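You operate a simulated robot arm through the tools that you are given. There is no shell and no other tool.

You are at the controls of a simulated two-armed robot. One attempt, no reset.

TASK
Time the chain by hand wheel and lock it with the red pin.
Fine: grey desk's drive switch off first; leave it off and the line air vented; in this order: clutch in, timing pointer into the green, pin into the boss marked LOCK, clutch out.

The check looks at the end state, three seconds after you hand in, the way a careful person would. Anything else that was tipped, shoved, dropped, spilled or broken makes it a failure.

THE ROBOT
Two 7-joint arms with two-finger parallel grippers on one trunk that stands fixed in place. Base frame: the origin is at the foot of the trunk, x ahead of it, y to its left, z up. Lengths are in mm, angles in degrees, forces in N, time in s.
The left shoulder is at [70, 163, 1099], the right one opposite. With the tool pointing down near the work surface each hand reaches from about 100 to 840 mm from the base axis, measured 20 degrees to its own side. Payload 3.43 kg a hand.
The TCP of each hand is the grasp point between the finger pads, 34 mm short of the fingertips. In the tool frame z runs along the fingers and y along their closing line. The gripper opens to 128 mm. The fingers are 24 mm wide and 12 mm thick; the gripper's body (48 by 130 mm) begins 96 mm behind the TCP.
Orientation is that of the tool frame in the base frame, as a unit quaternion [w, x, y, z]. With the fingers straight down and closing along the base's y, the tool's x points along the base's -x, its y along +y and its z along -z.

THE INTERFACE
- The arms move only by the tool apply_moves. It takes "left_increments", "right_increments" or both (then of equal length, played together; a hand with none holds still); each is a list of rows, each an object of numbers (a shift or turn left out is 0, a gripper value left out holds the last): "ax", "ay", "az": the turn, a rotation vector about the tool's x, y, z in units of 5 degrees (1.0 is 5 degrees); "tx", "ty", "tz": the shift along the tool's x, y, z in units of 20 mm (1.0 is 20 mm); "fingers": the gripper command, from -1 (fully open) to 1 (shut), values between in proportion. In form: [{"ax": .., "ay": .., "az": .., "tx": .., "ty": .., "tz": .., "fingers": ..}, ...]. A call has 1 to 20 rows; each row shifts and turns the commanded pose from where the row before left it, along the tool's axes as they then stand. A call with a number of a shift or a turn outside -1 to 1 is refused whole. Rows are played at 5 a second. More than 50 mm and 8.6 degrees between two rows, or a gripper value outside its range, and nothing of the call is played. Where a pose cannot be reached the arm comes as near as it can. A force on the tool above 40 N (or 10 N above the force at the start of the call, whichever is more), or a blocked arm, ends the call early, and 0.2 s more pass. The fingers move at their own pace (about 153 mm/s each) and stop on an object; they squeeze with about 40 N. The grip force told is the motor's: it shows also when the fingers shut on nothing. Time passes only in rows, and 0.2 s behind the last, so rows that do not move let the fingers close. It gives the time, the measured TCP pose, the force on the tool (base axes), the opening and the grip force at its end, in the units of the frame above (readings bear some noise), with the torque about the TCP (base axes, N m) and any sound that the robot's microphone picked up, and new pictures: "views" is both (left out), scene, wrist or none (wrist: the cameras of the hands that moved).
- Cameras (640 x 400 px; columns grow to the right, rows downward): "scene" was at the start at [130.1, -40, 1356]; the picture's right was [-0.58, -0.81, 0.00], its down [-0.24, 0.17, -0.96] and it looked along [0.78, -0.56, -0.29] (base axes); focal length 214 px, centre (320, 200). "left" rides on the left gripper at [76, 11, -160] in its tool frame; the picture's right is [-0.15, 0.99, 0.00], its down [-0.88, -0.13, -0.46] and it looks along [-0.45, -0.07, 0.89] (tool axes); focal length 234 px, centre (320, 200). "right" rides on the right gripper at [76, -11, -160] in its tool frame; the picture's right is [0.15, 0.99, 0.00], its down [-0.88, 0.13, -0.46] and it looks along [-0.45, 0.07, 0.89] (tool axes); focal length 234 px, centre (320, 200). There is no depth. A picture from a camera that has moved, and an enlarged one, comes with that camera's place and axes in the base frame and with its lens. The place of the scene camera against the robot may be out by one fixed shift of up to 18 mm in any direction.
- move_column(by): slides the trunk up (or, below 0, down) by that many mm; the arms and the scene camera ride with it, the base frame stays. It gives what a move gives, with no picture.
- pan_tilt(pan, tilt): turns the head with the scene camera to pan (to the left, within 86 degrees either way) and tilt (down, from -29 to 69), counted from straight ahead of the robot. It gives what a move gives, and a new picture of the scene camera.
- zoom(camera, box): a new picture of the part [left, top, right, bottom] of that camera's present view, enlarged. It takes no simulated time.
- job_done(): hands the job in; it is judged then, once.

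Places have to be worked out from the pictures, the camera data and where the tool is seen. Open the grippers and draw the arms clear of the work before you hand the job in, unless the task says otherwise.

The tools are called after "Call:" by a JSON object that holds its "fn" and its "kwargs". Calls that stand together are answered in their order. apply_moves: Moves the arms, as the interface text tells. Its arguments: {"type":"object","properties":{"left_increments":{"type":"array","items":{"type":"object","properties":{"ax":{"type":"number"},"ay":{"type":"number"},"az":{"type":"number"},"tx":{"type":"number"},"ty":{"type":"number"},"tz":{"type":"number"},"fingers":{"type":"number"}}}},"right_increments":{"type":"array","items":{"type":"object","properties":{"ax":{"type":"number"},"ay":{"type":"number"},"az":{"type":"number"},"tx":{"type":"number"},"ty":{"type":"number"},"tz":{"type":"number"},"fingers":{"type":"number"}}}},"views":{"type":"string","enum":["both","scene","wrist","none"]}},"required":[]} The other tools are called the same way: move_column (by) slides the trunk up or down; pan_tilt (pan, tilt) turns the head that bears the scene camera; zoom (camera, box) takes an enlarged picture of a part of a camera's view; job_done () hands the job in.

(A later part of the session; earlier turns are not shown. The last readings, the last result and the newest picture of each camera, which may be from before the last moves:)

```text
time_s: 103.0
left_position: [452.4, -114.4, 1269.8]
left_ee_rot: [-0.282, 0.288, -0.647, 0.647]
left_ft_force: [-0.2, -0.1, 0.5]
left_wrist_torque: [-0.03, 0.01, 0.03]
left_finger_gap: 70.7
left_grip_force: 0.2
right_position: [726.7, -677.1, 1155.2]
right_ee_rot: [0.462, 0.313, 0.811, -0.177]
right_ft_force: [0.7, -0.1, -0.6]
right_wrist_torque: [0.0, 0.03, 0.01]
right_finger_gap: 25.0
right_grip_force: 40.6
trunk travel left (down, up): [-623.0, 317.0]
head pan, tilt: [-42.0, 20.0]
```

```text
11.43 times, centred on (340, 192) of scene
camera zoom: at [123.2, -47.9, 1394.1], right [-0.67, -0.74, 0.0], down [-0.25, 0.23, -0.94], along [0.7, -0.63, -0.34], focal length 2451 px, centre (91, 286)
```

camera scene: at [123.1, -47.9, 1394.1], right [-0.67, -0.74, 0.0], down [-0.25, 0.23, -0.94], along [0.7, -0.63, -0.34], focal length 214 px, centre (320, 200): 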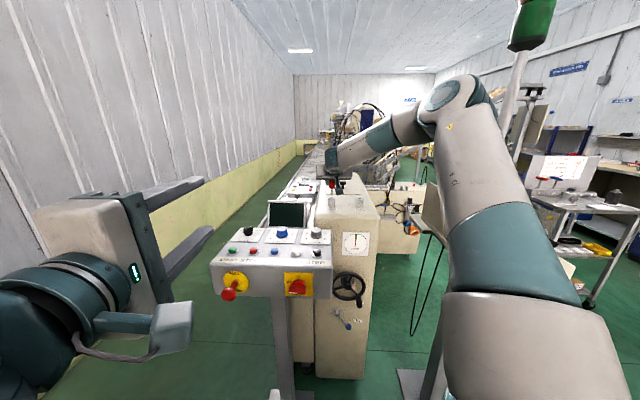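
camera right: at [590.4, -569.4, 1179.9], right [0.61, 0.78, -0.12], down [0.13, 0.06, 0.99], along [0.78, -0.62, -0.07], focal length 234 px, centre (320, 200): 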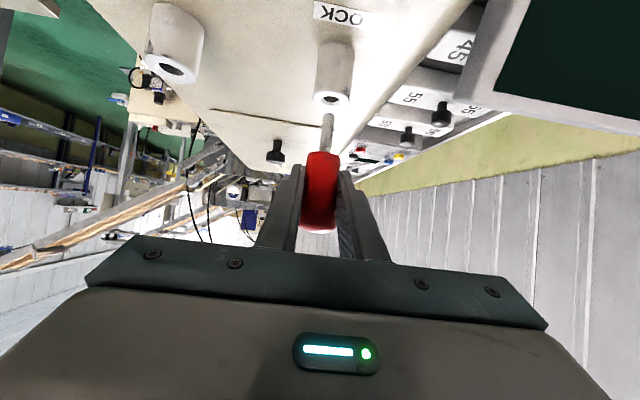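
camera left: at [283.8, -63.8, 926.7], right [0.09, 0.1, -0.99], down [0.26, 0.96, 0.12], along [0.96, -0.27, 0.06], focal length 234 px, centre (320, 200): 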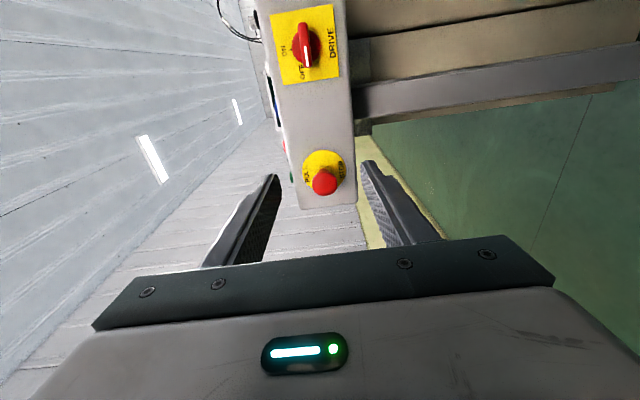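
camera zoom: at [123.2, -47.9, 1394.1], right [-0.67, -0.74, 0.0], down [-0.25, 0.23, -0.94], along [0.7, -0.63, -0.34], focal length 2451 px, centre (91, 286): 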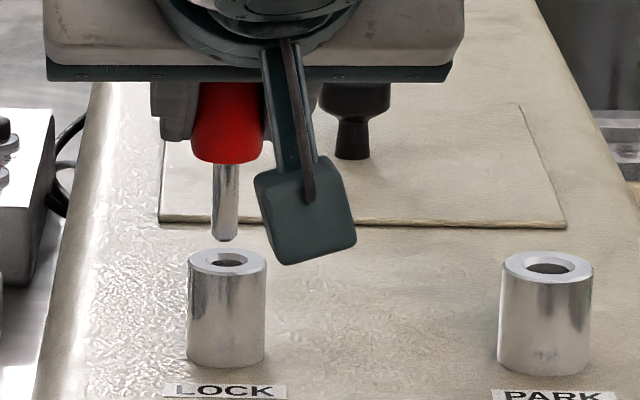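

Now the tip sits directly above the bore in both views (≈8 mm up, consistent with vertical lines). I'll lower 6 mm and look again.

Call:
{"fn": "apply_moves", "kwargs": {"right_increments": [{"tx": 0.129, "tz": 0.077}, {"tx": 0.129, "tz": 0.077}, {}], "views": "none"}}

Call:
{"fn": "zoom", "kwargs": {"camera": "right", "box": [290, 80, 360, 136]}}

Call:
{"fn": "zoom", "kwargs": {"camera": "scene", "box": [325, 180, 350, 205]}}

```text
time_s: 103.8
left_position: [452.7, -114.3, 1270.2]
left_ee_rot: [-0.283, 0.288, -0.646, 0.648]
left_ft_force: [0.2, 0.0, 0.3]
left_wrist_torque: [0.03, 0.03, -0.01]
left_finger_gap: 70.5
left_grip_force: 0.0
right_position: [729.0, -678.0, 1147.0]
right_ee_rot: [0.462, 0.312, 0.811, -0.177]
right_ft_force: [0.0, -0.5, -1.0]
right_wrist_torque: [0.02, -0.01, -0.01]
right_finger_gap: 24.9
right_grip_force: 39.8
trunk travel left (down, up): [-623.0, 317.0]
head pan, tilt: [-42.0, 20.0]
```

```text
7.14 times, centred on (325, 108) of right
camera zoom: at [589.5, -568.2, 1165.3], right [0.61, 0.78, -0.12], down [0.13, 0.06, 0.99], along [0.78, -0.62, -0.07], focal length 1673 px, centre (284, 857)
```

zoom: 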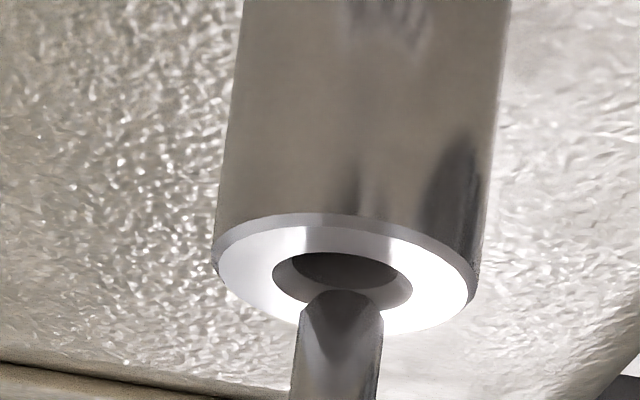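

```text
16.00 times, centred on (338, 192) of scene
camera zoom: at [123.4, -48.1, 1394.0], right [-0.67, -0.74, 0.0], down [-0.25, 0.23, -0.94], along [0.7, -0.63, -0.34], focal length 3432 px, centre (40, 320)
```

zoom: 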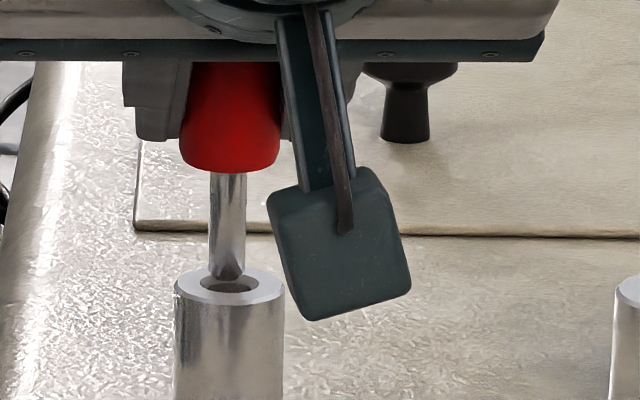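

Tip is nearly at the rim, essentially over the bore (≈0.5 mm left, maybe 1–2 mm far). I'll nudge 0.5 mm right and 1.5 mm back, then lower 4 mm watching force.

Call:
{"fn": "apply_moves", "kwargs": {"right_increments": [{"tz": -0.065, "tx": 0.038, "ty": -0.025}, {"tx": 0.086, "tz": 0.051}, {"tx": 0.086, "tz": 0.051}, {}], "views": "none"}}

Call:
{"fn": "zoom", "kwargs": {"camera": "right", "box": [290, 80, 360, 136]}}

Call:
{"fn": "zoom", "kwargs": {"camera": "scene", "box": [325, 180, 350, 205]}}

```text
time_s: 104.8
left_position: [451.9, -114.0, 1271.4]
left_ee_rot: [-0.283, 0.288, -0.646, 0.648]
left_ft_force: [0.0, -0.8, -0.2]
left_wrist_torque: [0.02, -0.03, -0.02]
left_finger_gap: 70.2
left_grip_force: 0.1
right_position: [727.0, -676.5, 1146.2]
right_ee_rot: [0.463, 0.313, 0.809, -0.178]
right_ft_force: [-2.2, -0.3, 6.7]
right_wrist_torque: [-0.09, -0.01, -0.02]
right_finger_gap: 24.9
right_grip_force: 40.0
trunk travel left (down, up): [-623.0, 317.0]
head pan, tilt: [-42.0, 20.0]
```

```text
7.14 times, centred on (325, 108) of right
camera zoom: at [587.5, -566.9, 1162.4], right [0.61, 0.78, -0.12], down [0.13, 0.06, 0.99], along [0.78, -0.62, -0.06], focal length 1673 px, centre (284, 857)
```

zoom: 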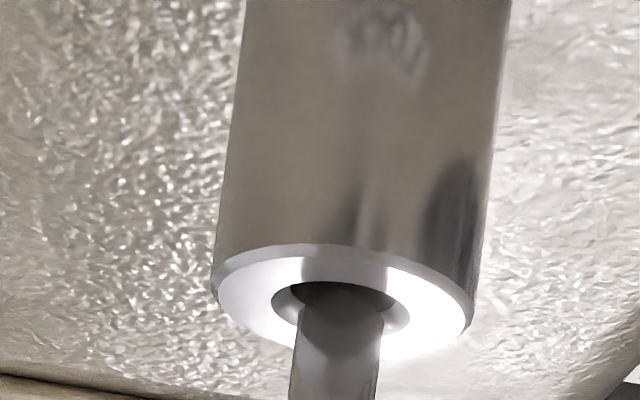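

```text
16.00 times, centred on (338, 192) of scene
camera zoom: at [122.0, -47.2, 1394.3], right [-0.67, -0.74, 0.0], down [-0.25, 0.23, -0.94], along [0.7, -0.63, -0.34], focal length 3432 px, centre (40, 320)
```

zoom: 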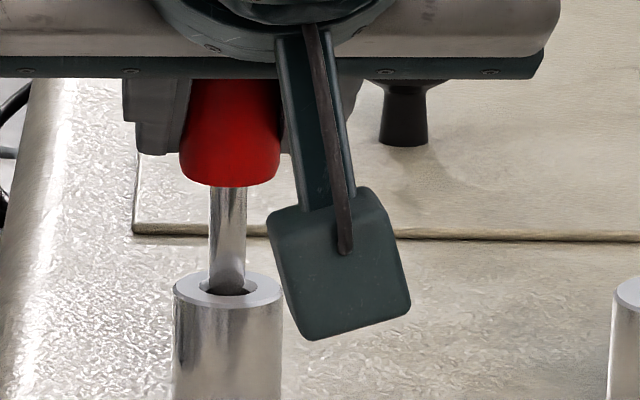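

The tip is entering LOCK's chamfer with only about 7 N. I'll keep lowering 6 mm gently.

Call:
{"fn": "apply_moves", "kwargs": {"right_increments": [{"tx": 0.086, "tz": 0.051}, {"tx": 0.086, "tz": 0.051}, {"tx": 0.086, "tz": 0.051}, {}], "views": "none"}}

Call:
{"fn": "zoom", "kwargs": {"camera": "right", "box": [290, 80, 360, 136]}}

Call:
{"fn": "zoom", "kwargs": {"camera": "scene", "box": [325, 180, 350, 205]}}

```text
time_s: 105.8
left_position: [452.4, -113.3, 1271.3]
left_ee_rot: [-0.283, 0.288, -0.646, 0.648]
left_ft_force: [0.0, 0.0, 0.6]
left_wrist_torque: [-0.01, 0.0, 0.0]
left_finger_gap: 70.2
left_grip_force: 0.0
right_position: [725.7, -677.3, 1137.6]
right_ee_rot: [0.461, 0.314, 0.811, -0.177]
right_ft_force: [-6.0, 6.0, -1.8]
right_wrist_torque: [0.36, 0.36, -0.02]
right_finger_gap: 24.9
right_grip_force: 39.7
trunk travel left (down, up): [-623.0, 317.0]
head pan, tilt: [-42.0, 20.0]
```

```text
7.14 times, centred on (325, 108) of right
camera zoom: at [587.2, -566.8, 1154.9], right [0.61, 0.78, -0.12], down [0.13, 0.06, 0.99], along [0.78, -0.62, -0.07], focal length 1673 px, centre (284, 857)
```

zoom: 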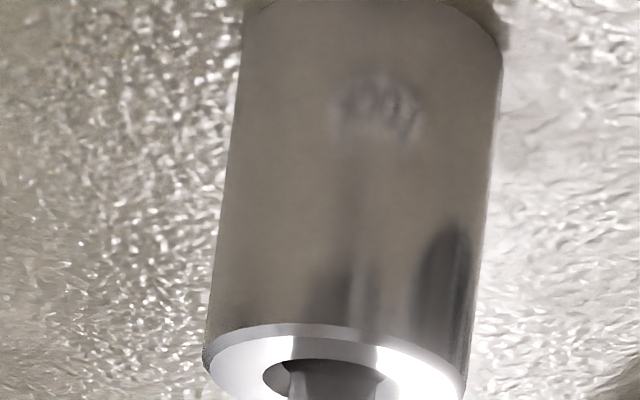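

```text
16.00 times, centred on (338, 192) of scene
camera zoom: at [122.6, -47.3, 1394.0], right [-0.67, -0.74, 0.0], down [-0.25, 0.23, -0.94], along [0.7, -0.63, -0.34], focal length 3432 px, centre (40, 320)
```

zoom: 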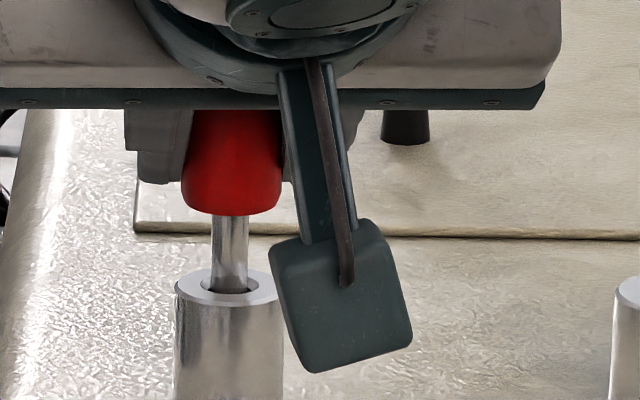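

The shaft is entering the bore (about 8 mm in), pressing lightly on the far wall. I'll ease back 1 mm and lower another 12 mm.

Call:
{"fn": "apply_moves", "kwargs": {"right_increments": [{"tz": -0.045, "tx": 0.026}, {"tx": 0.129, "tz": 0.077}, {"tx": 0.129, "tz": 0.077}, {"tx": 0.129, "tz": 0.077}, {"tx": 0.129, "tz": 0.077}, {}], "views": "wrist"}}

Call:
{"fn": "zoom", "kwargs": {"camera": "scene", "box": [325, 180, 350, 205]}}

```text
time_s: 107.2
left_position: [452.3, -113.6, 1271.1]
left_ee_rot: [0.283, -0.288, 0.647, -0.646]
left_ft_force: [0.1, -0.2, -0.5]
left_wrist_torque: [-0.01, 0.0, -0.03]
left_finger_gap: 70.5
left_grip_force: 0.0
right_position: [725.8, -677.0, 1125.5]
right_ee_rot: [0.462, 0.312, 0.811, -0.177]
right_ft_force: [0.9, -0.7, -0.9]
right_wrist_torque: [0.05, 0.0, 0.0]
right_finger_gap: 25.0
right_grip_force: 40.3
trunk travel left (down, up): [-623.0, 317.0]
head pan, tilt: [-42.0, 20.0]
camera right: at [586.9, -566.8, 1142.6], right [0.61, 0.78, -0.12], down [0.13, 0.06, 0.99], along [0.78, -0.62, -0.07], focal length 234 px, centre (320, 200)
```

right: 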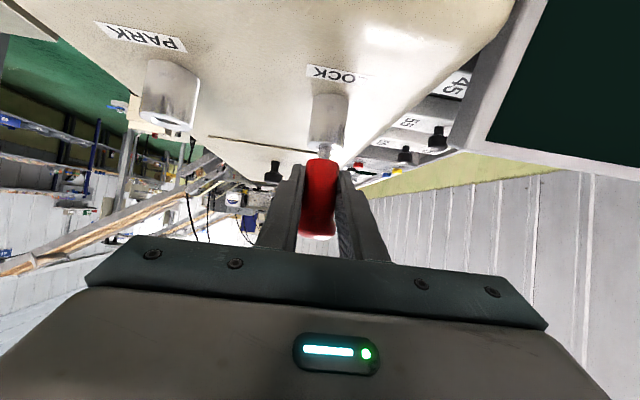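

```text
16.00 times, centred on (338, 192) of scene
camera zoom: at [123.4, -48.1, 1394.0], right [-0.67, -0.74, 0.0], down [-0.25, 0.23, -0.94], along [0.7, -0.63, -0.34], focal length 3432 px, centre (40, 320)
```

zoom: 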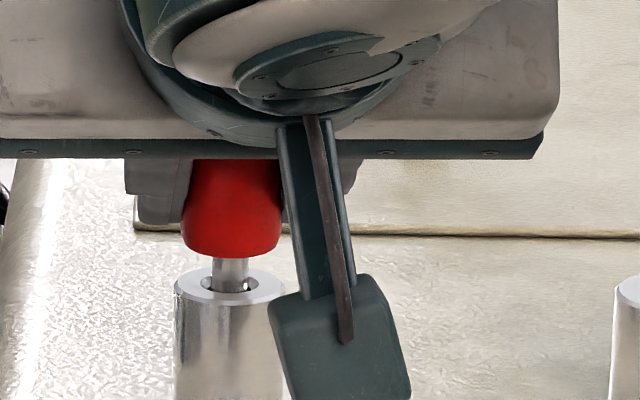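

Sliding in freely, about 10 mm left. I'll lower a further 9 mm in 3 mm steps.

Call:
{"fn": "apply_moves", "kwargs": {"right_increments": [{"tx": 0.129, "tz": 0.077}, {"tx": 0.129, "tz": 0.077}, {"tx": 0.129, "tz": 0.077}, {}], "views": "none"}}

Call:
{"fn": "zoom", "kwargs": {"camera": "right", "box": [270, 80, 390, 170]}}

Call:
{"fn": "zoom", "kwargs": {"camera": "scene", "box": [325, 185, 350, 205]}}

```text
time_s: 108.2
left_position: [452.8, -114.5, 1270.9]
left_ee_rot: [-0.283, 0.288, -0.646, 0.647]
left_ft_force: [-1.5, 0.3, 0.2]
left_wrist_torque: [0.01, 0.03, 0.01]
left_finger_gap: 70.4
left_grip_force: 0.1
right_position: [726.7, -677.2, 1118.0]
right_ee_rot: [0.463, 0.312, 0.81, -0.178]
right_ft_force: [-0.3, -0.3, 1.1]
right_wrist_torque: [-0.02, -0.03, -0.01]
right_finger_gap: 24.7
right_grip_force: 39.3
trunk travel left (down, up): [-623.0, 317.0]
head pan, tilt: [-42.0, 20.0]
```

```text
4.44 times, centred on (330, 125) of right
camera zoom: at [586.9, -566.8, 1134.7], right [0.61, 0.78, -0.12], down [0.13, 0.06, 0.99], along [0.78, -0.62, -0.07], focal length 1041 px, centre (276, 533)
```

zoom: 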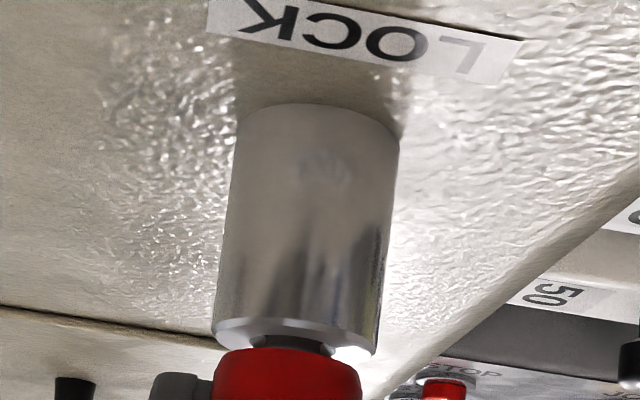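

```text
16.00 times, centred on (338, 195) of scene
camera zoom: at [123.3, -48.0, 1394.1], right [-0.67, -0.74, 0.0], down [-0.25, 0.23, -0.94], along [0.7, -0.63, -0.34], focal length 3432 px, centre (40, 280)
```

zoom: 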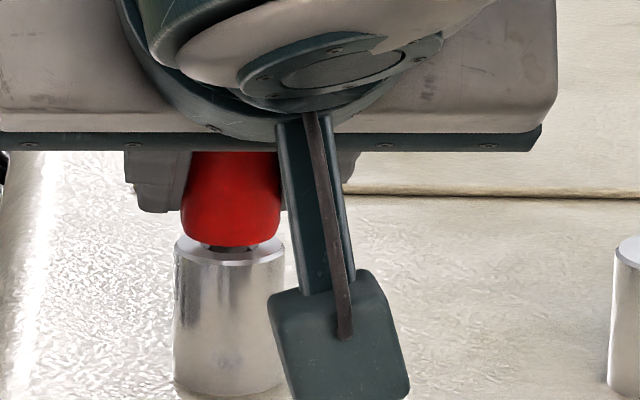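

Only 2–4 mm of gap remains. I'll lower in 2 mm steps to seat the handle on the boss.

Call:
{"fn": "apply_moves", "kwargs": {"right_increments": [{"tx": 0.086, "tz": 0.051}, {"tx": 0.086, "tz": 0.051}, {}], "views": "none"}}

Call:
{"fn": "zoom", "kwargs": {"camera": "right", "box": [270, 80, 390, 170]}}

Call:
{"fn": "zoom", "kwargs": {"camera": "scene", "box": [325, 185, 350, 205]}}

```text
time_s: 109.0
left_position: [452.3, -113.8, 1271.4]
left_ee_rot: [-0.283, 0.288, -0.646, 0.647]
left_ft_force: [-0.2, -0.7, 0.6]
left_wrist_torque: [0.03, 0.0, 0.0]
left_finger_gap: 70.4
left_grip_force: 0.1
right_position: [726.0, -676.0, 1117.2]
right_ee_rot: [0.465, 0.312, 0.809, -0.177]
right_ft_force: [3.2, -3.8, 15.6]
right_wrist_torque: [-0.36, -0.28, 0.0]
right_finger_gap: 24.9
right_grip_force: 40.1
trunk travel left (down, up): [-623.0, 317.0]
head pan, tilt: [-42.0, 20.0]
```

```text
4.44 times, centred on (330, 125) of right
camera zoom: at [586.2, -565.7, 1133.6], right [0.61, 0.78, -0.12], down [0.12, 0.06, 0.99], along [0.78, -0.62, -0.06], focal length 1041 px, centre (276, 533)
```

zoom: 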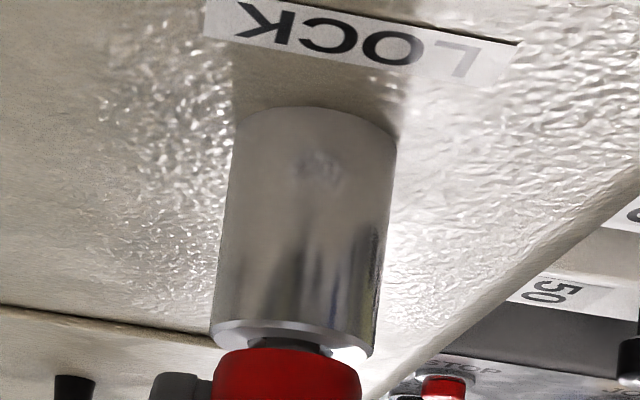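

```text
16.00 times, centred on (338, 195) of scene
camera zoom: at [121.8, -46.9, 1394.4], right [-0.67, -0.74, 0.0], down [-0.25, 0.23, -0.94], along [0.7, -0.63, -0.34], focal length 3432 px, centre (40, 280)
```

zoom: 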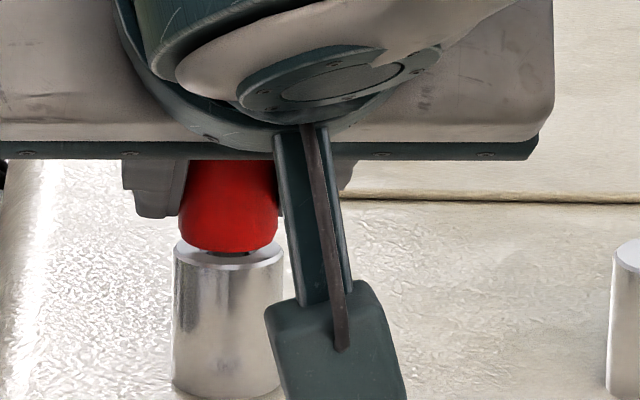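

15.6 N of resistance with a small gap still visible under the handle, possibly the pin being slightly cocked in my grip. The shaft is about 30 mm deep, so I'll release it and let it align and drop.

Call:
{"fn": "apply_moves", "kwargs": {"right_increments": [{"fingers": 0.7}, {"fingers": 0.4}, {}, {}], "views": "none"}}

Call:
{"fn": "zoom", "kwargs": {"camera": "right", "box": [270, 80, 390, 250]}}

Call:
{"fn": "zoom", "kwargs": {"camera": "scene", "box": [325, 185, 350, 205]}}

```text
time_s: 110.0
left_position: [453.2, -115.4, 1271.0]
left_ee_rot: [-0.283, 0.288, -0.647, 0.647]
left_ft_force: [0.5, -0.2, 0.0]
left_wrist_torque: [0.04, 0.02, -0.02]
left_finger_gap: 70.4
left_grip_force: 0.1
right_position: [725.4, -675.8, 1112.7]
right_ee_rot: [0.462, 0.313, 0.811, -0.177]
right_ft_force: [-0.3, -0.4, -0.1]
right_wrist_torque: [0.03, -0.01, 0.0]
right_finger_gap: 38.4
right_grip_force: 0.0
trunk travel left (down, up): [-623.0, 317.0]
head pan, tilt: [-42.0, 20.0]
```

```text
2.35 times, centred on (330, 165) of right
camera zoom: at [587.2, -566.7, 1129.9], right [0.61, 0.78, -0.12], down [0.13, 0.06, 0.99], along [0.78, -0.62, -0.07], focal length 551 px, centre (296, 282)
```

zoom: 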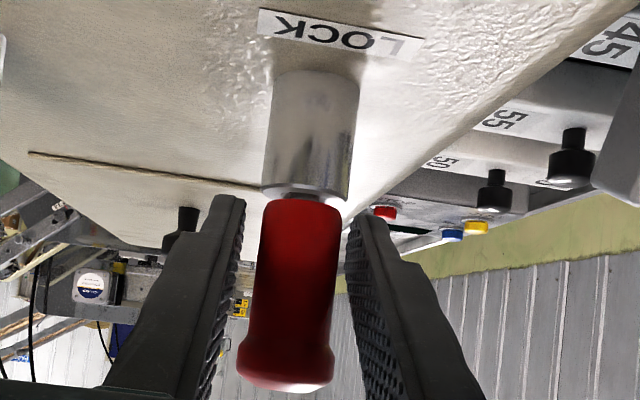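

```text
16.00 times, centred on (338, 195) of scene
camera zoom: at [123.8, -48.4, 1393.9], right [-0.67, -0.74, 0.0], down [-0.25, 0.23, -0.94], along [0.7, -0.63, -0.34], focal length 3432 px, centre (40, 280)
```

zoom: 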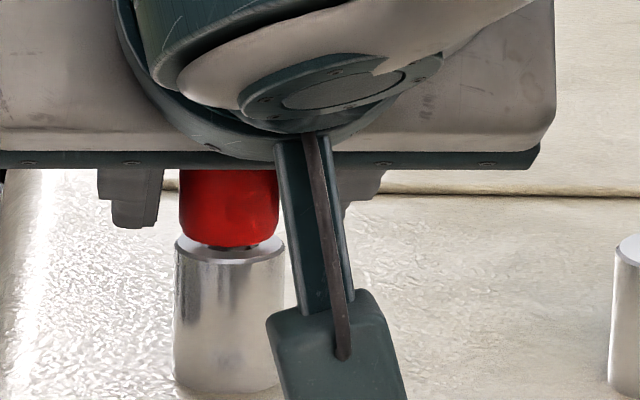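

Still upright in LOCK, but about 4–5 mm proud of being fully seated (in PARK it had no gap). I'll back the hand off, close the fingers, and press the pin down from above.

Call:
{"fn": "apply_moves", "kwargs": {"right_increments": [{"fingers": 0.0}, {}, {"tz": -1}, {"tz": -1}, {"tz": -1}, {"tz": -1}, {"tx": -0.86, "tz": -0.511}, {"tx": -0.86, "tz": -0.511}, {"tx": -0.86, "tz": -0.511}, {"fingers": 1}, {}]}}

Call:
{"fn": "zoom", "kwargs": {"camera": "right", "box": [250, 60, 410, 200]}}

Call:
{"fn": "zoom", "kwargs": {"camera": "scene", "box": [315, 170, 365, 205]}}

```text
time_s: 112.4
left_position: [452.3, -113.9, 1270.6]
left_ee_rot: [-0.282, 0.288, -0.646, 0.648]
left_ft_force: [0.0, 0.4, 0.1]
left_wrist_torque: [0.01, 0.0, 0.02]
left_finger_gap: 70.1
left_grip_force: 0.1
right_position: [673.8, -629.7, 1215.4]
right_ee_rot: [0.463, 0.313, 0.81, -0.178]
right_ft_force: [-1.2, 0.4, -0.6]
right_wrist_torque: [0.02, 0.0, 0.0]
right_finger_gap: 0.1
right_grip_force: 33.1
trunk travel left (down, up): [-623.0, 317.0]
head pan, tilt: [-42.0, 20.0]
camera scene: at [123.1, -47.9, 1394.1], right [-0.67, -0.74, 0.0], down [-0.25, 0.23, -0.94], along [0.7, -0.63, -0.34], focal length 214 px, centre (320, 200)
camera right: at [535.6, -519.9, 1231.9], right [0.61, 0.78, -0.12], down [0.13, 0.06, 0.99], along [0.78, -0.62, -0.07], focal length 234 px, centre (320, 200)
```

scene: 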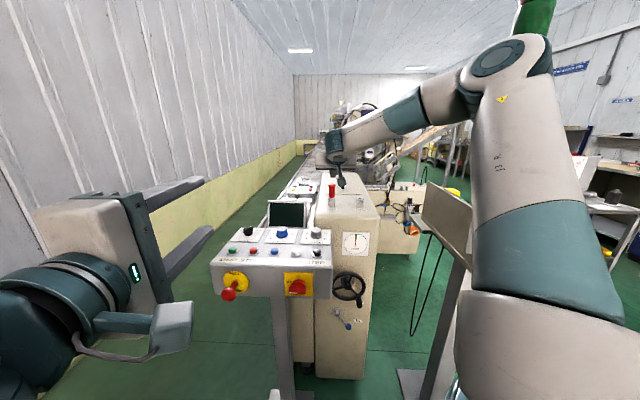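
right: 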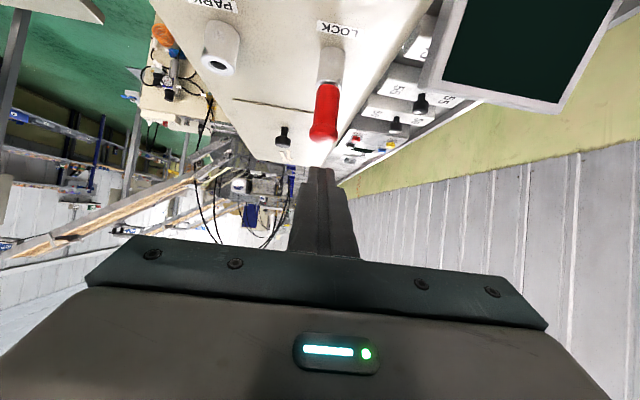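

```text
2.86 times, centred on (330, 130) of right
camera zoom: at [535.6, -519.9, 1231.9], right [0.61, 0.78, -0.12], down [0.13, 0.06, 0.99], along [0.78, -0.62, -0.07], focal length 669 px, centre (291, 400)
```

zoom: 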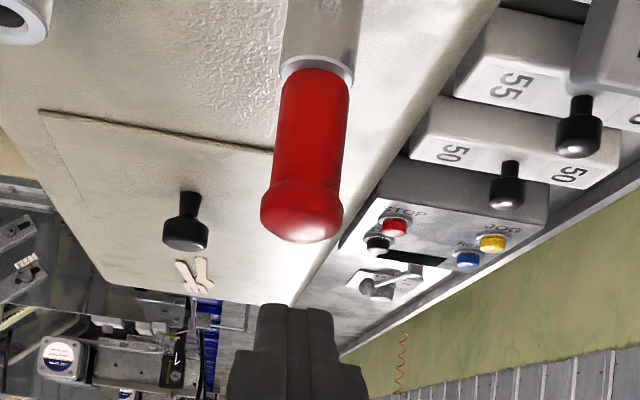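

```text
11.43 times, centred on (340, 188) of scene
camera zoom: at [123.1, -47.9, 1394.1], right [-0.67, -0.74, 0.0], down [-0.25, 0.23, -0.94], along [0.7, -0.63, -0.34], focal length 2451 px, centre (91, 343)
```

zoom: 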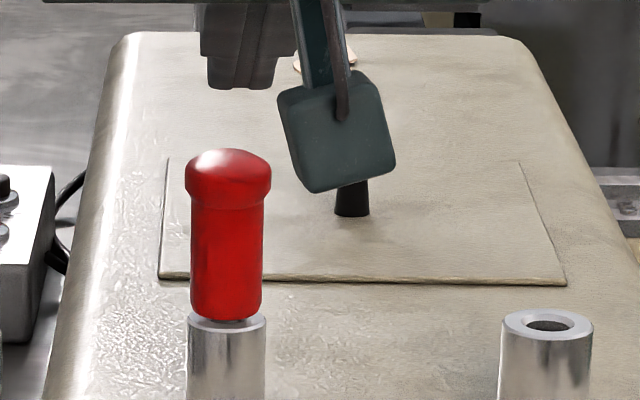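

Fingers closed. I'll bring the tips over the pin's cap (top z≈1148), hovering about 12 mm above it.

Call:
{"fn": "apply_moves", "kwargs": {"right_increments": [{"tz": 1, "tx": -0.12, "ty": 0.05}, {"tz": 1, "tx": -0.12}, {"tz": 1, "tx": -0.12}]}}

Call:
{"fn": "zoom", "kwargs": {"camera": "right", "box": [250, 60, 410, 200]}}

Call:
{"fn": "zoom", "kwargs": {"camera": "scene", "box": [315, 170, 365, 205]}}

```text
time_s: 113.2
left_position: [453.7, -115.0, 1269.5]
left_ee_rot: [-0.283, 0.289, -0.646, 0.647]
left_ft_force: [0.3, 0.4, 0.8]
left_wrist_torque: [-0.01, 0.02, -0.02]
left_finger_gap: 70.5
left_grip_force: 0.1
right_position: [716.5, -666.1, 1188.7]
right_ee_rot: [0.462, 0.313, 0.811, -0.176]
right_ft_force: [0.0, -0.4, -0.7]
right_wrist_torque: [0.01, -0.04, -0.01]
right_finger_gap: 0.0
right_grip_force: 32.8
trunk travel left (down, up): [-623.0, 317.0]
head pan, tilt: [-42.0, 20.0]
camera scene: at [124.3, -48.4, 1393.9], right [-0.67, -0.74, 0.0], down [-0.26, 0.23, -0.94], along [0.7, -0.63, -0.34], focal length 214 px, centre (320, 200)
camera right: at [578.8, -556.3, 1205.2], right [0.61, 0.78, -0.12], down [0.13, 0.06, 0.99], along [0.78, -0.62, -0.07], focal length 234 px, centre (320, 200)
```

scene: 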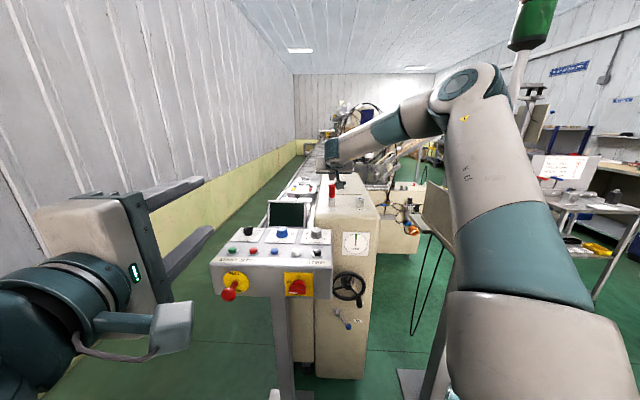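
right: 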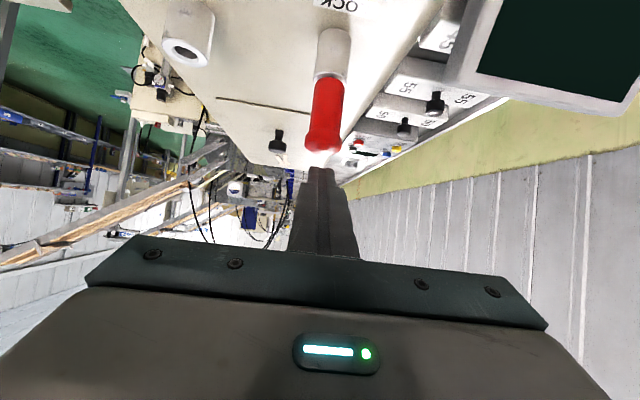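

```text
2.86 times, centred on (330, 130) of right
camera zoom: at [578.8, -556.3, 1205.2], right [0.61, 0.78, -0.12], down [0.13, 0.06, 0.99], along [0.78, -0.62, -0.07], focal length 669 px, centre (291, 400)
```

zoom: 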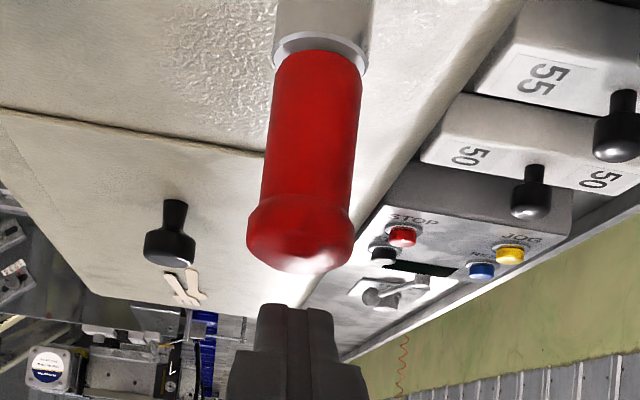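

```text
11.43 times, centred on (340, 188) of scene
camera zoom: at [124.3, -48.4, 1393.9], right [-0.67, -0.74, 0.0], down [-0.26, 0.23, -0.94], along [0.7, -0.63, -0.34], focal length 2451 px, centre (91, 343)
```

zoom: 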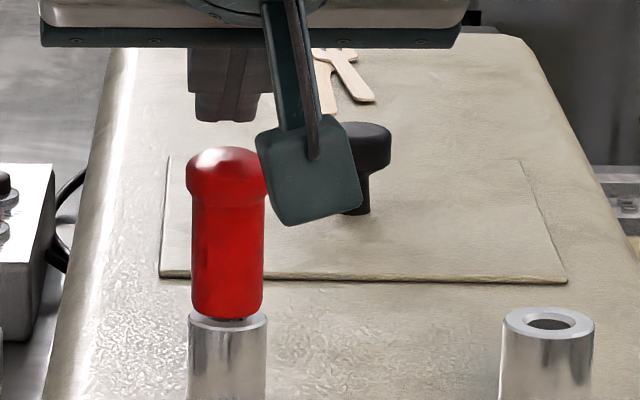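

For a clean vertical push I'll level the tool (flat finger underside), so no sideways jamming force acts on the pin, then check height.

Call:
{"fn": "apply_moves", "kwargs": {"right_increments": [{"ay": -1}, {"ay": -1}, {"ay": -1}, {"ay": -1}, {"ay": -1}, {"ay": -1.0}, {}]}}

Call:
{"fn": "zoom", "kwargs": {"camera": "right", "box": [250, 60, 410, 200]}}

Call:
{"fn": "zoom", "kwargs": {"camera": "scene", "box": [315, 170, 365, 205]}}

```text
time_s: 114.8
left_position: [451.1, -115.4, 1270.4]
left_ee_rot: [-0.283, 0.289, -0.646, 0.648]
left_ft_force: [-0.1, 0.1, -0.2]
left_wrist_torque: [0.0, 0.01, 0.01]
left_finger_gap: 70.5
left_grip_force: 0.0
right_position: [715.1, -666.2, 1187.5]
right_ee_rot: [0.656, 0.257, 0.664, -0.252]
right_ft_force: [0.2, 0.4, 0.3]
right_wrist_torque: [0.0, -0.02, 0.04]
right_finger_gap: 0.0
right_grip_force: 33.1
trunk travel left (down, up): [-623.0, 317.0]
head pan, tilt: [-42.0, 20.0]
camera scene: at [122.6, -48.4, 1394.1], right [-0.67, -0.74, 0.0], down [-0.25, 0.23, -0.94], along [0.7, -0.63, -0.34], focal length 214 px, centre (320, 200)
camera right: at [588.2, -566.9, 1115.7], right [0.66, 0.73, -0.14], down [-0.24, 0.39, 0.89], along [0.71, -0.55, 0.44], focal length 234 px, centre (320, 200)
```

scene: 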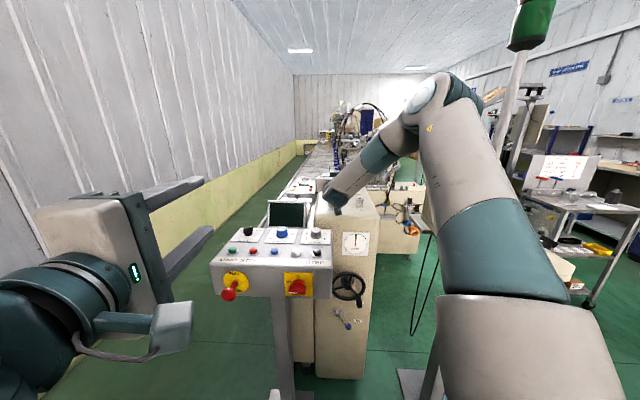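
right: 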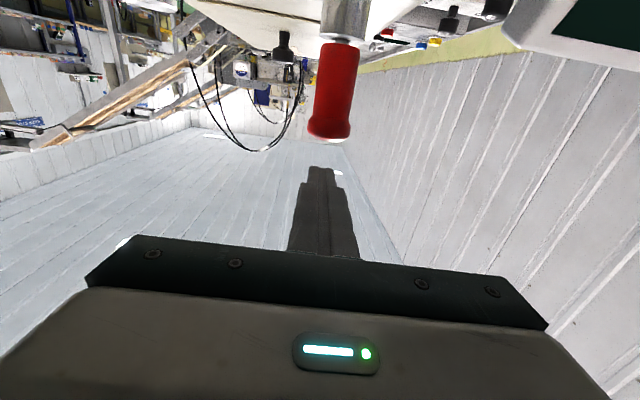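

```text
2.86 times, centred on (330, 130) of right
camera zoom: at [588.2, -566.9, 1115.7], right [0.66, 0.73, -0.14], down [-0.24, 0.39, 0.89], along [0.71, -0.55, 0.44], focal length 669 px, centre (291, 400)
```

zoom: 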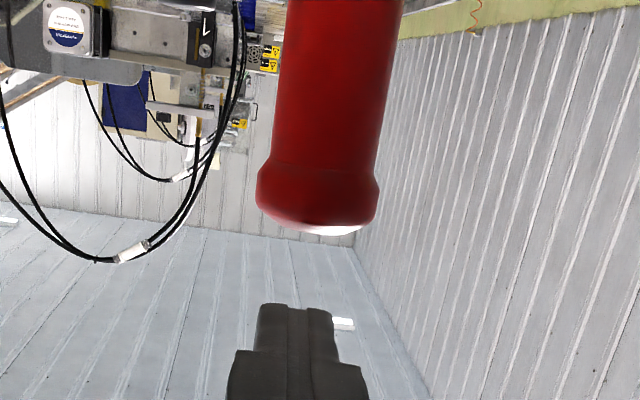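

```text
11.43 times, centred on (340, 188) of scene
camera zoom: at [122.6, -48.4, 1394.1], right [-0.67, -0.74, 0.0], down [-0.25, 0.23, -0.94], along [0.7, -0.63, -0.34], focal length 2451 px, centre (91, 343)
```

zoom: 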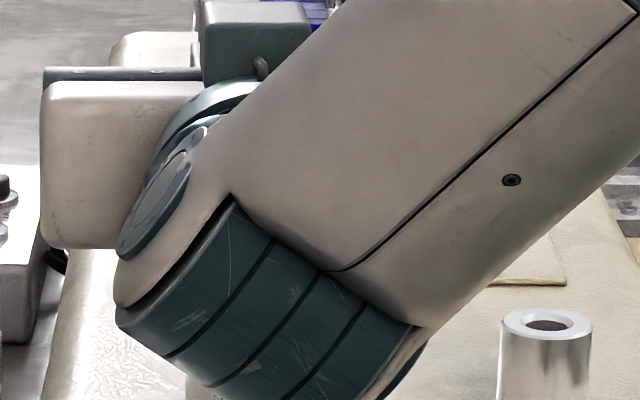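

The fingers are over the cap centre (within 1 mm), underside about 24 mm above it. I'll lower 20 mm, then in small steps until contact.

Call:
{"fn": "apply_moves", "kwargs": {"right_increments": [{"tx": 0.5}, {"tx": 0.5}, {"tx": 0.15}, {"tx": 0.15}, {}], "views": "wrist"}}

Call:
{"fn": "zoom", "kwargs": {"camera": "right", "box": [250, 60, 410, 200]}}

```text
time_s: 116.0
left_position: [452.9, -115.2, 1271.3]
left_ee_rot: [-0.283, 0.288, -0.647, 0.647]
left_ft_force: [-0.2, 0.1, 0.0]
left_wrist_torque: [-0.01, 0.03, 0.04]
left_finger_gap: 70.5
left_grip_force: 0.0
right_position: [716.7, -665.9, 1182.6]
right_ee_rot: [0.656, 0.257, 0.663, -0.253]
right_ft_force: [-0.2, 0.3, 0.0]
right_wrist_torque: [0.02, 0.0, 0.0]
right_finger_gap: 0.0
right_grip_force: 32.7
right hand out of reach, approached as far as the arm can: row 1, 2
trunk travel left (down, up): [-623.0, 317.0]
head pan, tilt: [-42.0, 20.0]
camera right: at [589.3, -566.3, 1109.8], right [0.66, 0.73, -0.14], down [-0.24, 0.39, 0.89], along [0.71, -0.55, 0.44], focal length 234 px, centre (320, 200)
```

right: 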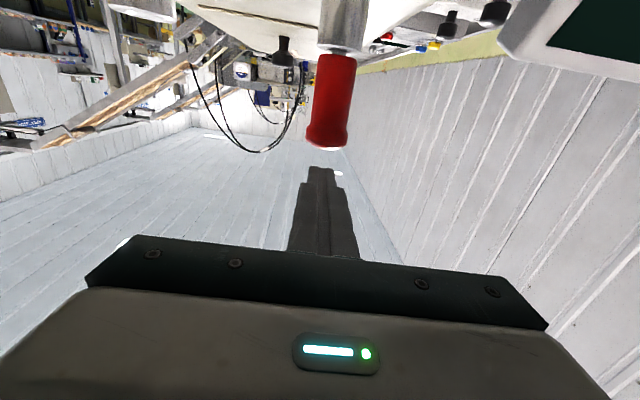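

```text
2.86 times, centred on (330, 130) of right
camera zoom: at [589.3, -566.3, 1109.8], right [0.66, 0.73, -0.14], down [-0.24, 0.39, 0.89], along [0.71, -0.55, 0.44], focal length 669 px, centre (291, 400)
```

zoom: 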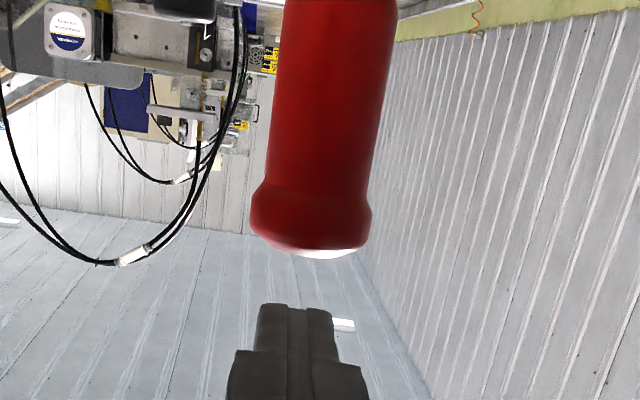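

Going lower level is out of the arm's reach, so I'll use the trunk: lower it 20 mm, then small steps.

Call:
{"fn": "move_column", "kwargs": {"by": -20}}

Call:
{"fn": "zoom", "kwargs": {"camera": "right", "box": [250, 60, 410, 200]}}

```text
time_s: 116.7
left_position: [452.1, -114.6, 1250.8]
left_ee_rot: [-0.283, 0.287, -0.646, 0.648]
left_ft_force: [0.1, -0.5, -0.1]
left_wrist_torque: [0.02, 0.01, 0.02]
left_finger_gap: 70.6
left_grip_force: 0.0
right_position: [715.9, -666.0, 1163.7]
right_ee_rot: [0.657, 0.257, 0.662, -0.253]
right_ft_force: [-0.4, 0.1, 4.0]
right_wrist_torque: [-0.04, -0.01, 0.0]
right_finger_gap: 0.0
right_grip_force: 33.4
trunk travel left (down, up): [-603.0, 337.0]
head pan, tilt: [-42.0, 20.0]
```

```text
2.86 times, centred on (330, 130) of right
camera zoom: at [588.9, -565.5, 1090.6], right [0.66, 0.73, -0.14], down [-0.24, 0.4, 0.89], along [0.71, -0.55, 0.44], focal length 669 px, centre (291, 400)
```

zoom: 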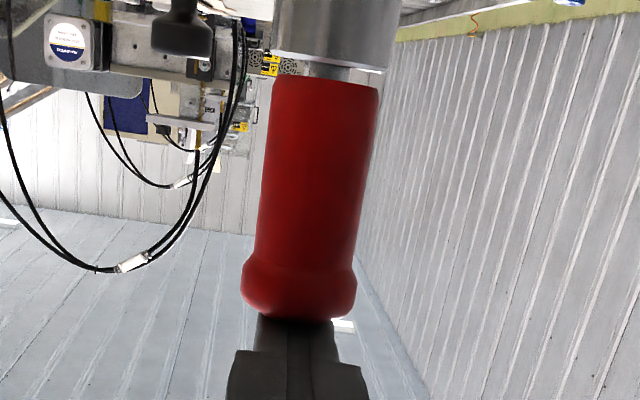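

Contact (4 N), and from this level view I can see about a 3 mm strip of shaft still above the boss. I'll press 4 mm further.

Call:
{"fn": "move_column", "kwargs": {"by": -4}}

Call:
{"fn": "zoom", "kwargs": {"camera": "right", "box": [250, 60, 410, 200]}}

```text
time_s: 117.2
left_position: [450.7, -112.8, 1247.7]
left_ee_rot: [-0.283, 0.287, -0.646, 0.648]
left_ft_force: [0.6, 0.6, 0.0]
left_wrist_torque: [0.01, 0.01, -0.03]
left_finger_gap: 70.4
left_grip_force: 0.0
right_position: [715.8, -664.3, 1163.2]
right_ee_rot: [0.659, 0.256, 0.661, -0.254]
right_ft_force: [1.0, -0.1, 15.5]
right_wrist_torque: [-0.18, -0.2, 0.0]
right_finger_gap: 0.0
right_grip_force: 32.8
trunk travel left (down, up): [-599.0, 341.0]
head pan, tilt: [-42.0, 20.0]
```

```text
2.86 times, centred on (330, 130) of right
camera zoom: at [588.7, -564.8, 1089.3], right [0.66, 0.73, -0.14], down [-0.25, 0.4, 0.88], along [0.7, -0.55, 0.45], focal length 669 px, centre (291, 400)
```

zoom: 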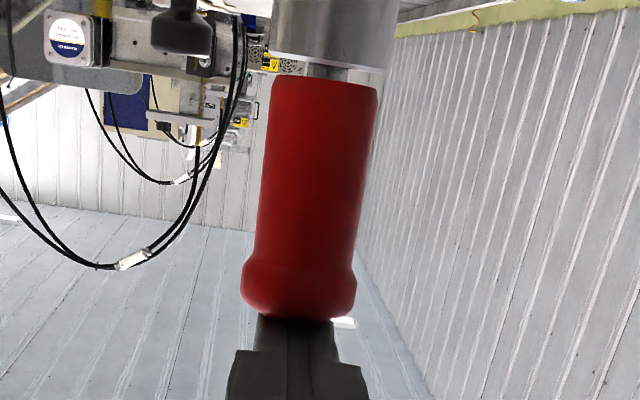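

15 N and no movement. One more press to about 30 N will show whether it's bottomed.

Call:
{"fn": "move_column", "kwargs": {"by": -4}}

Call:
{"fn": "zoom", "kwargs": {"camera": "right", "box": [290, 60, 380, 120]}}

```text
time_s: 117.7
left_position: [449.3, -112.5, 1244.7]
left_ee_rot: [-0.284, 0.288, -0.645, 0.648]
left_ft_force: [0.0, 0.6, 0.6]
left_wrist_torque: [0.01, -0.03, -0.02]
left_finger_gap: 70.4
left_grip_force: 0.1
right_position: [713.8, -662.8, 1162.8]
right_ee_rot: [0.66, 0.256, 0.659, -0.253]
right_ft_force: [3.1, -4.4, 32.0]
right_wrist_torque: [-0.45, -0.44, -0.04]
right_finger_gap: 0.1
right_grip_force: 32.9
trunk travel left (down, up): [-595.0, 345.0]
head pan, tilt: [-42.0, 20.0]
```

```text
6.67 times, centred on (335, 90) of right
camera zoom: at [587.8, -564.1, 1087.9], right [0.67, 0.73, -0.14], down [-0.25, 0.4, 0.88], along [0.7, -0.55, 0.45], focal length 1561 px, centre (220, 933)
```

zoom: 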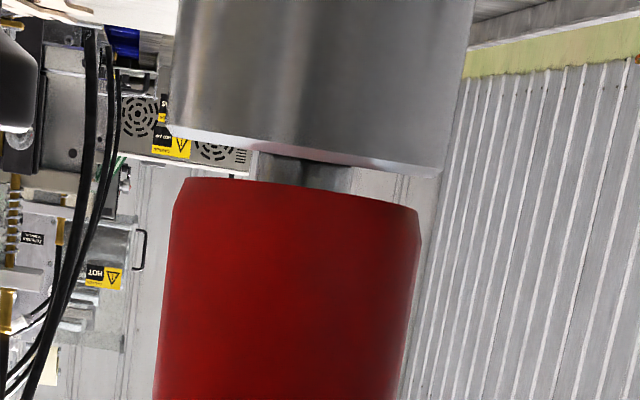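

No movement at 32 N after sliding in freely: the pin is bottomed in LOCK, inserted nearly its full length. I'll lift the trunk off it and retreat the right hand.

Call:
{"fn": "move_column", "kwargs": {"by": 40}}

Call:
{"fn": "apply_moves", "kwargs": {"right_increments": [{"tz": -1}, {"tz": -1}, {"tz": -1}, {"tz": -1}, {"tz": -1}, {"tz": -1}, {"tz": -1}, {"tz": -1}, {"tz": -1}, {"tz": -1}]}}

Call:
{"fn": "zoom", "kwargs": {"camera": "scene", "box": [305, 160, 385, 220]}}

Call:
{"fn": "zoom", "kwargs": {"camera": "right", "box": [270, 0, 390, 100]}}

```text
time_s: 118.5
left_position: [453.1, -114.4, 1282.2]
left_ee_rot: [-0.282, 0.288, -0.647, 0.648]
left_ft_force: [0.1, -0.4, 1.6]
left_wrist_torque: [0.0, -0.01, -0.02]
left_finger_gap: 70.4
left_grip_force: 0.1
right_position: [716.2, -664.7, 1194.1]
right_ee_rot: [0.655, 0.258, 0.664, -0.254]
right_ft_force: [-0.8, -0.1, 0.3]
right_wrist_torque: [-0.01, -0.01, 0.0]
right_finger_gap: 0.1
right_grip_force: 33.0
trunk travel left (down, up): [-635.0, 305.0]
head pan, tilt: [-42.0, 20.0]
```

```text
time_s: 120.7
left_position: [452.7, -114.9, 1282.8]
left_ee_rot: [-0.283, 0.288, -0.647, 0.647]
left_ft_force: [0.1, 0.1, 0.5]
left_wrist_torque: [-0.01, -0.01, -0.01]
left_finger_gap: 70.3
left_grip_force: 0.0
right_position: [568.4, -530.1, 1196.4]
right_ee_rot: [0.655, 0.258, 0.664, -0.253]
right_ft_force: [-0.3, 0.5, 0.0]
right_wrist_torque: [0.01, 0.0, 0.02]
right_finger_gap: 0.3
right_grip_force: 32.5
trunk travel left (down, up): [-635.0, 305.0]
head pan, tilt: [-42.0, 20.0]
camera scene: at [123.0, -47.8, 1406.1], right [-0.67, -0.74, 0.0], down [-0.25, 0.23, -0.94], along [0.7, -0.63, -0.34], focal length 214 px, centre (320, 200)
camera right: at [440.7, -429.4, 1123.7], right [0.66, 0.73, -0.14], down [-0.24, 0.4, 0.89], along [0.71, -0.55, 0.44], focal length 234 px, centre (320, 200)
```

scene: 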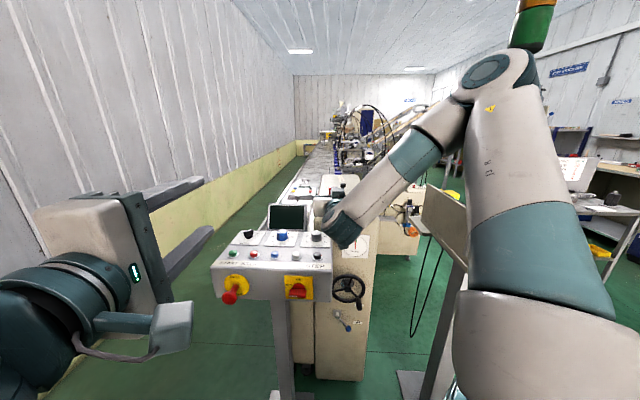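
right: 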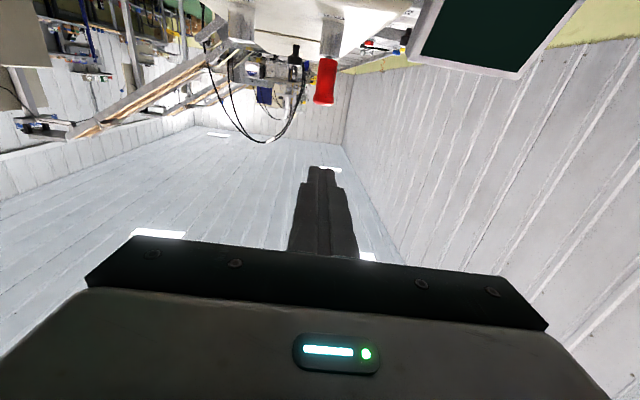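

```text
6.67 times, centred on (345, 190) of scene
camera zoom: at [123.0, -47.8, 1406.1], right [-0.67, -0.74, 0.0], down [-0.25, 0.23, -0.94], along [0.7, -0.63, -0.34], focal length 1430 px, centre (153, 267)
```

zoom: 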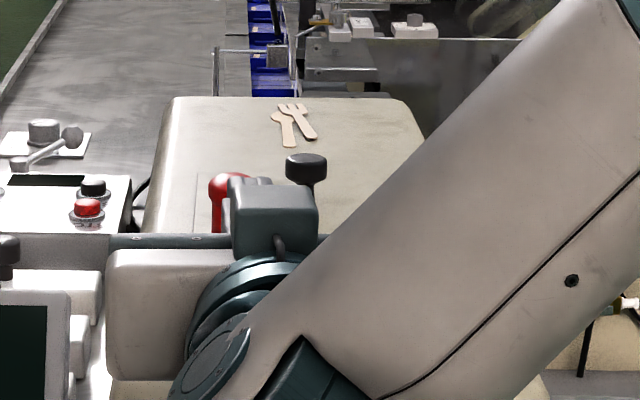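

```text
4.00 times, centred on (330, 50) of right
camera zoom: at [440.7, -429.4, 1123.7], right [0.66, 0.73, -0.14], down [-0.24, 0.4, 0.89], along [0.71, -0.55, 0.44], focal length 937 px, centre (280, 800)
```

zoom: 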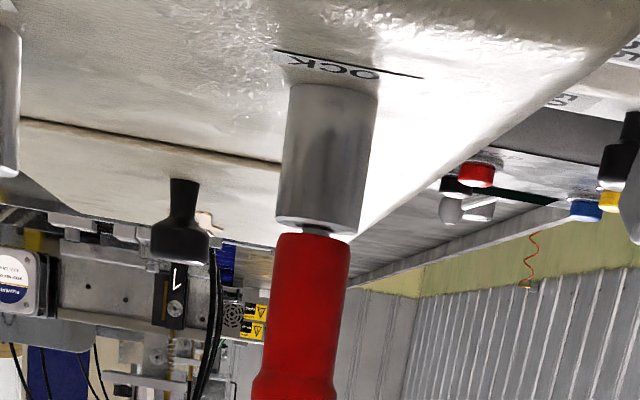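

Pin stands upright in LOCK. Now the clutch OUT: I'll move the right hand right and back, and roll it −90° as before.

Call:
{"fn": "apply_moves", "kwargs": {"right_increments": [{"tz": -0.9, "ty": -1}, {"tz": -0.9, "ty": -1}, {"tz": -0.9, "ty": -1}, {"tz": -0.7, "ty": -1}, {"ty": -0.75}, {"az": -1}, {"az": -1}, {"az": -1}, {"az": -1}, {"az": -1}, {"az": -1}, {"az": -1}, {"az": -1}, {"az": -1}], "views": "none"}}

Call:
{"fn": "apply_moves", "kwargs": {"right_increments": [{"az": -1}, {"az": -1}, {"az": -1}, {"az": -1}, {"az": -1}, {"az": -1}, {"az": -1}, {"az": -1}, {"az": -1, "fingers": 0.375}, {}]}}

```text
time_s: 123.7
left_position: [452.4, -114.8, 1282.0]
left_ee_rot: [-0.282, 0.288, -0.647, 0.647]
left_ft_force: [-0.1, 0.8, -0.1]
left_wrist_torque: [0.01, 0.02, -0.01]
left_finger_gap: 70.4
left_grip_force: 0.1
right_position: [515.6, -549.1, 1201.1]
right_ee_rot: [0.509, -0.017, 0.711, -0.486]
right_ft_force: [0.6, 0.5, 0.1]
right_wrist_torque: [0.01, 0.03, 0.01]
right_finger_gap: 0.3
right_grip_force: 33.1
right hand out of reach, approached as far as the arm can: row 2, 3, 4, 5
trunk travel left (down, up): [-635.0, 305.0]
head pan, tilt: [-42.0, 20.0]
```

```text
time_s: 125.9
left_position: [452.5, -115.0, 1282.6]
left_ee_rot: [-0.282, 0.288, -0.647, 0.648]
left_ft_force: [0.5, -0.8, -0.3]
left_wrist_torque: [-0.01, 0.0, 0.02]
left_finger_gap: 70.5
left_grip_force: 0.1
right_position: [514.9, -548.1, 1201.0]
right_ee_rot: [0.285, -0.289, 0.65, -0.642]
right_ft_force: [-0.1, 0.0, -1.0]
right_wrist_torque: [-0.04, 0.02, -0.04]
right_finger_gap: 40.0
right_grip_force: 0.0
trunk travel left (down, up): [-635.0, 305.0]
head pan, tilt: [-42.0, 20.0]
camera scene: at [123.3, -48.0, 1406.0], right [-0.67, -0.74, 0.0], down [-0.25, 0.23, -0.94], along [0.7, -0.63, -0.34], focal length 214 px, centre (320, 200)
camera right: at [345.4, -497.6, 1215.4], right [-0.11, -0.1, -0.99], down [0.25, 0.96, -0.12], along [0.96, -0.26, -0.08], focal length 234 px, centre (320, 200)
```

scene: 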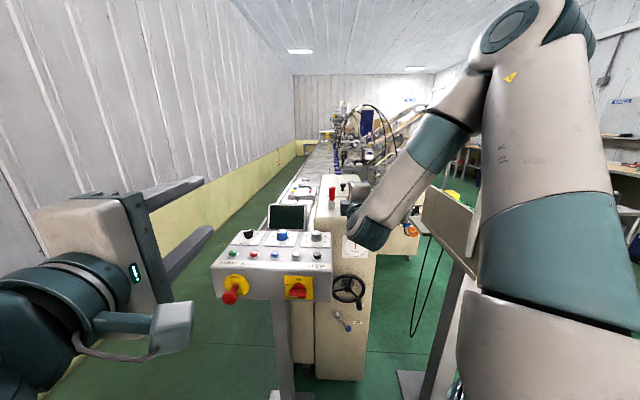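
right: 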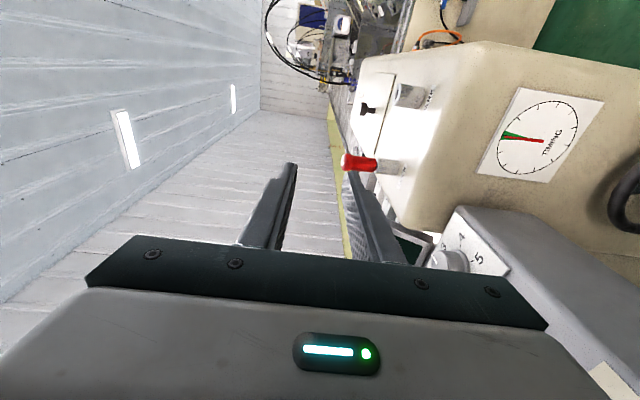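

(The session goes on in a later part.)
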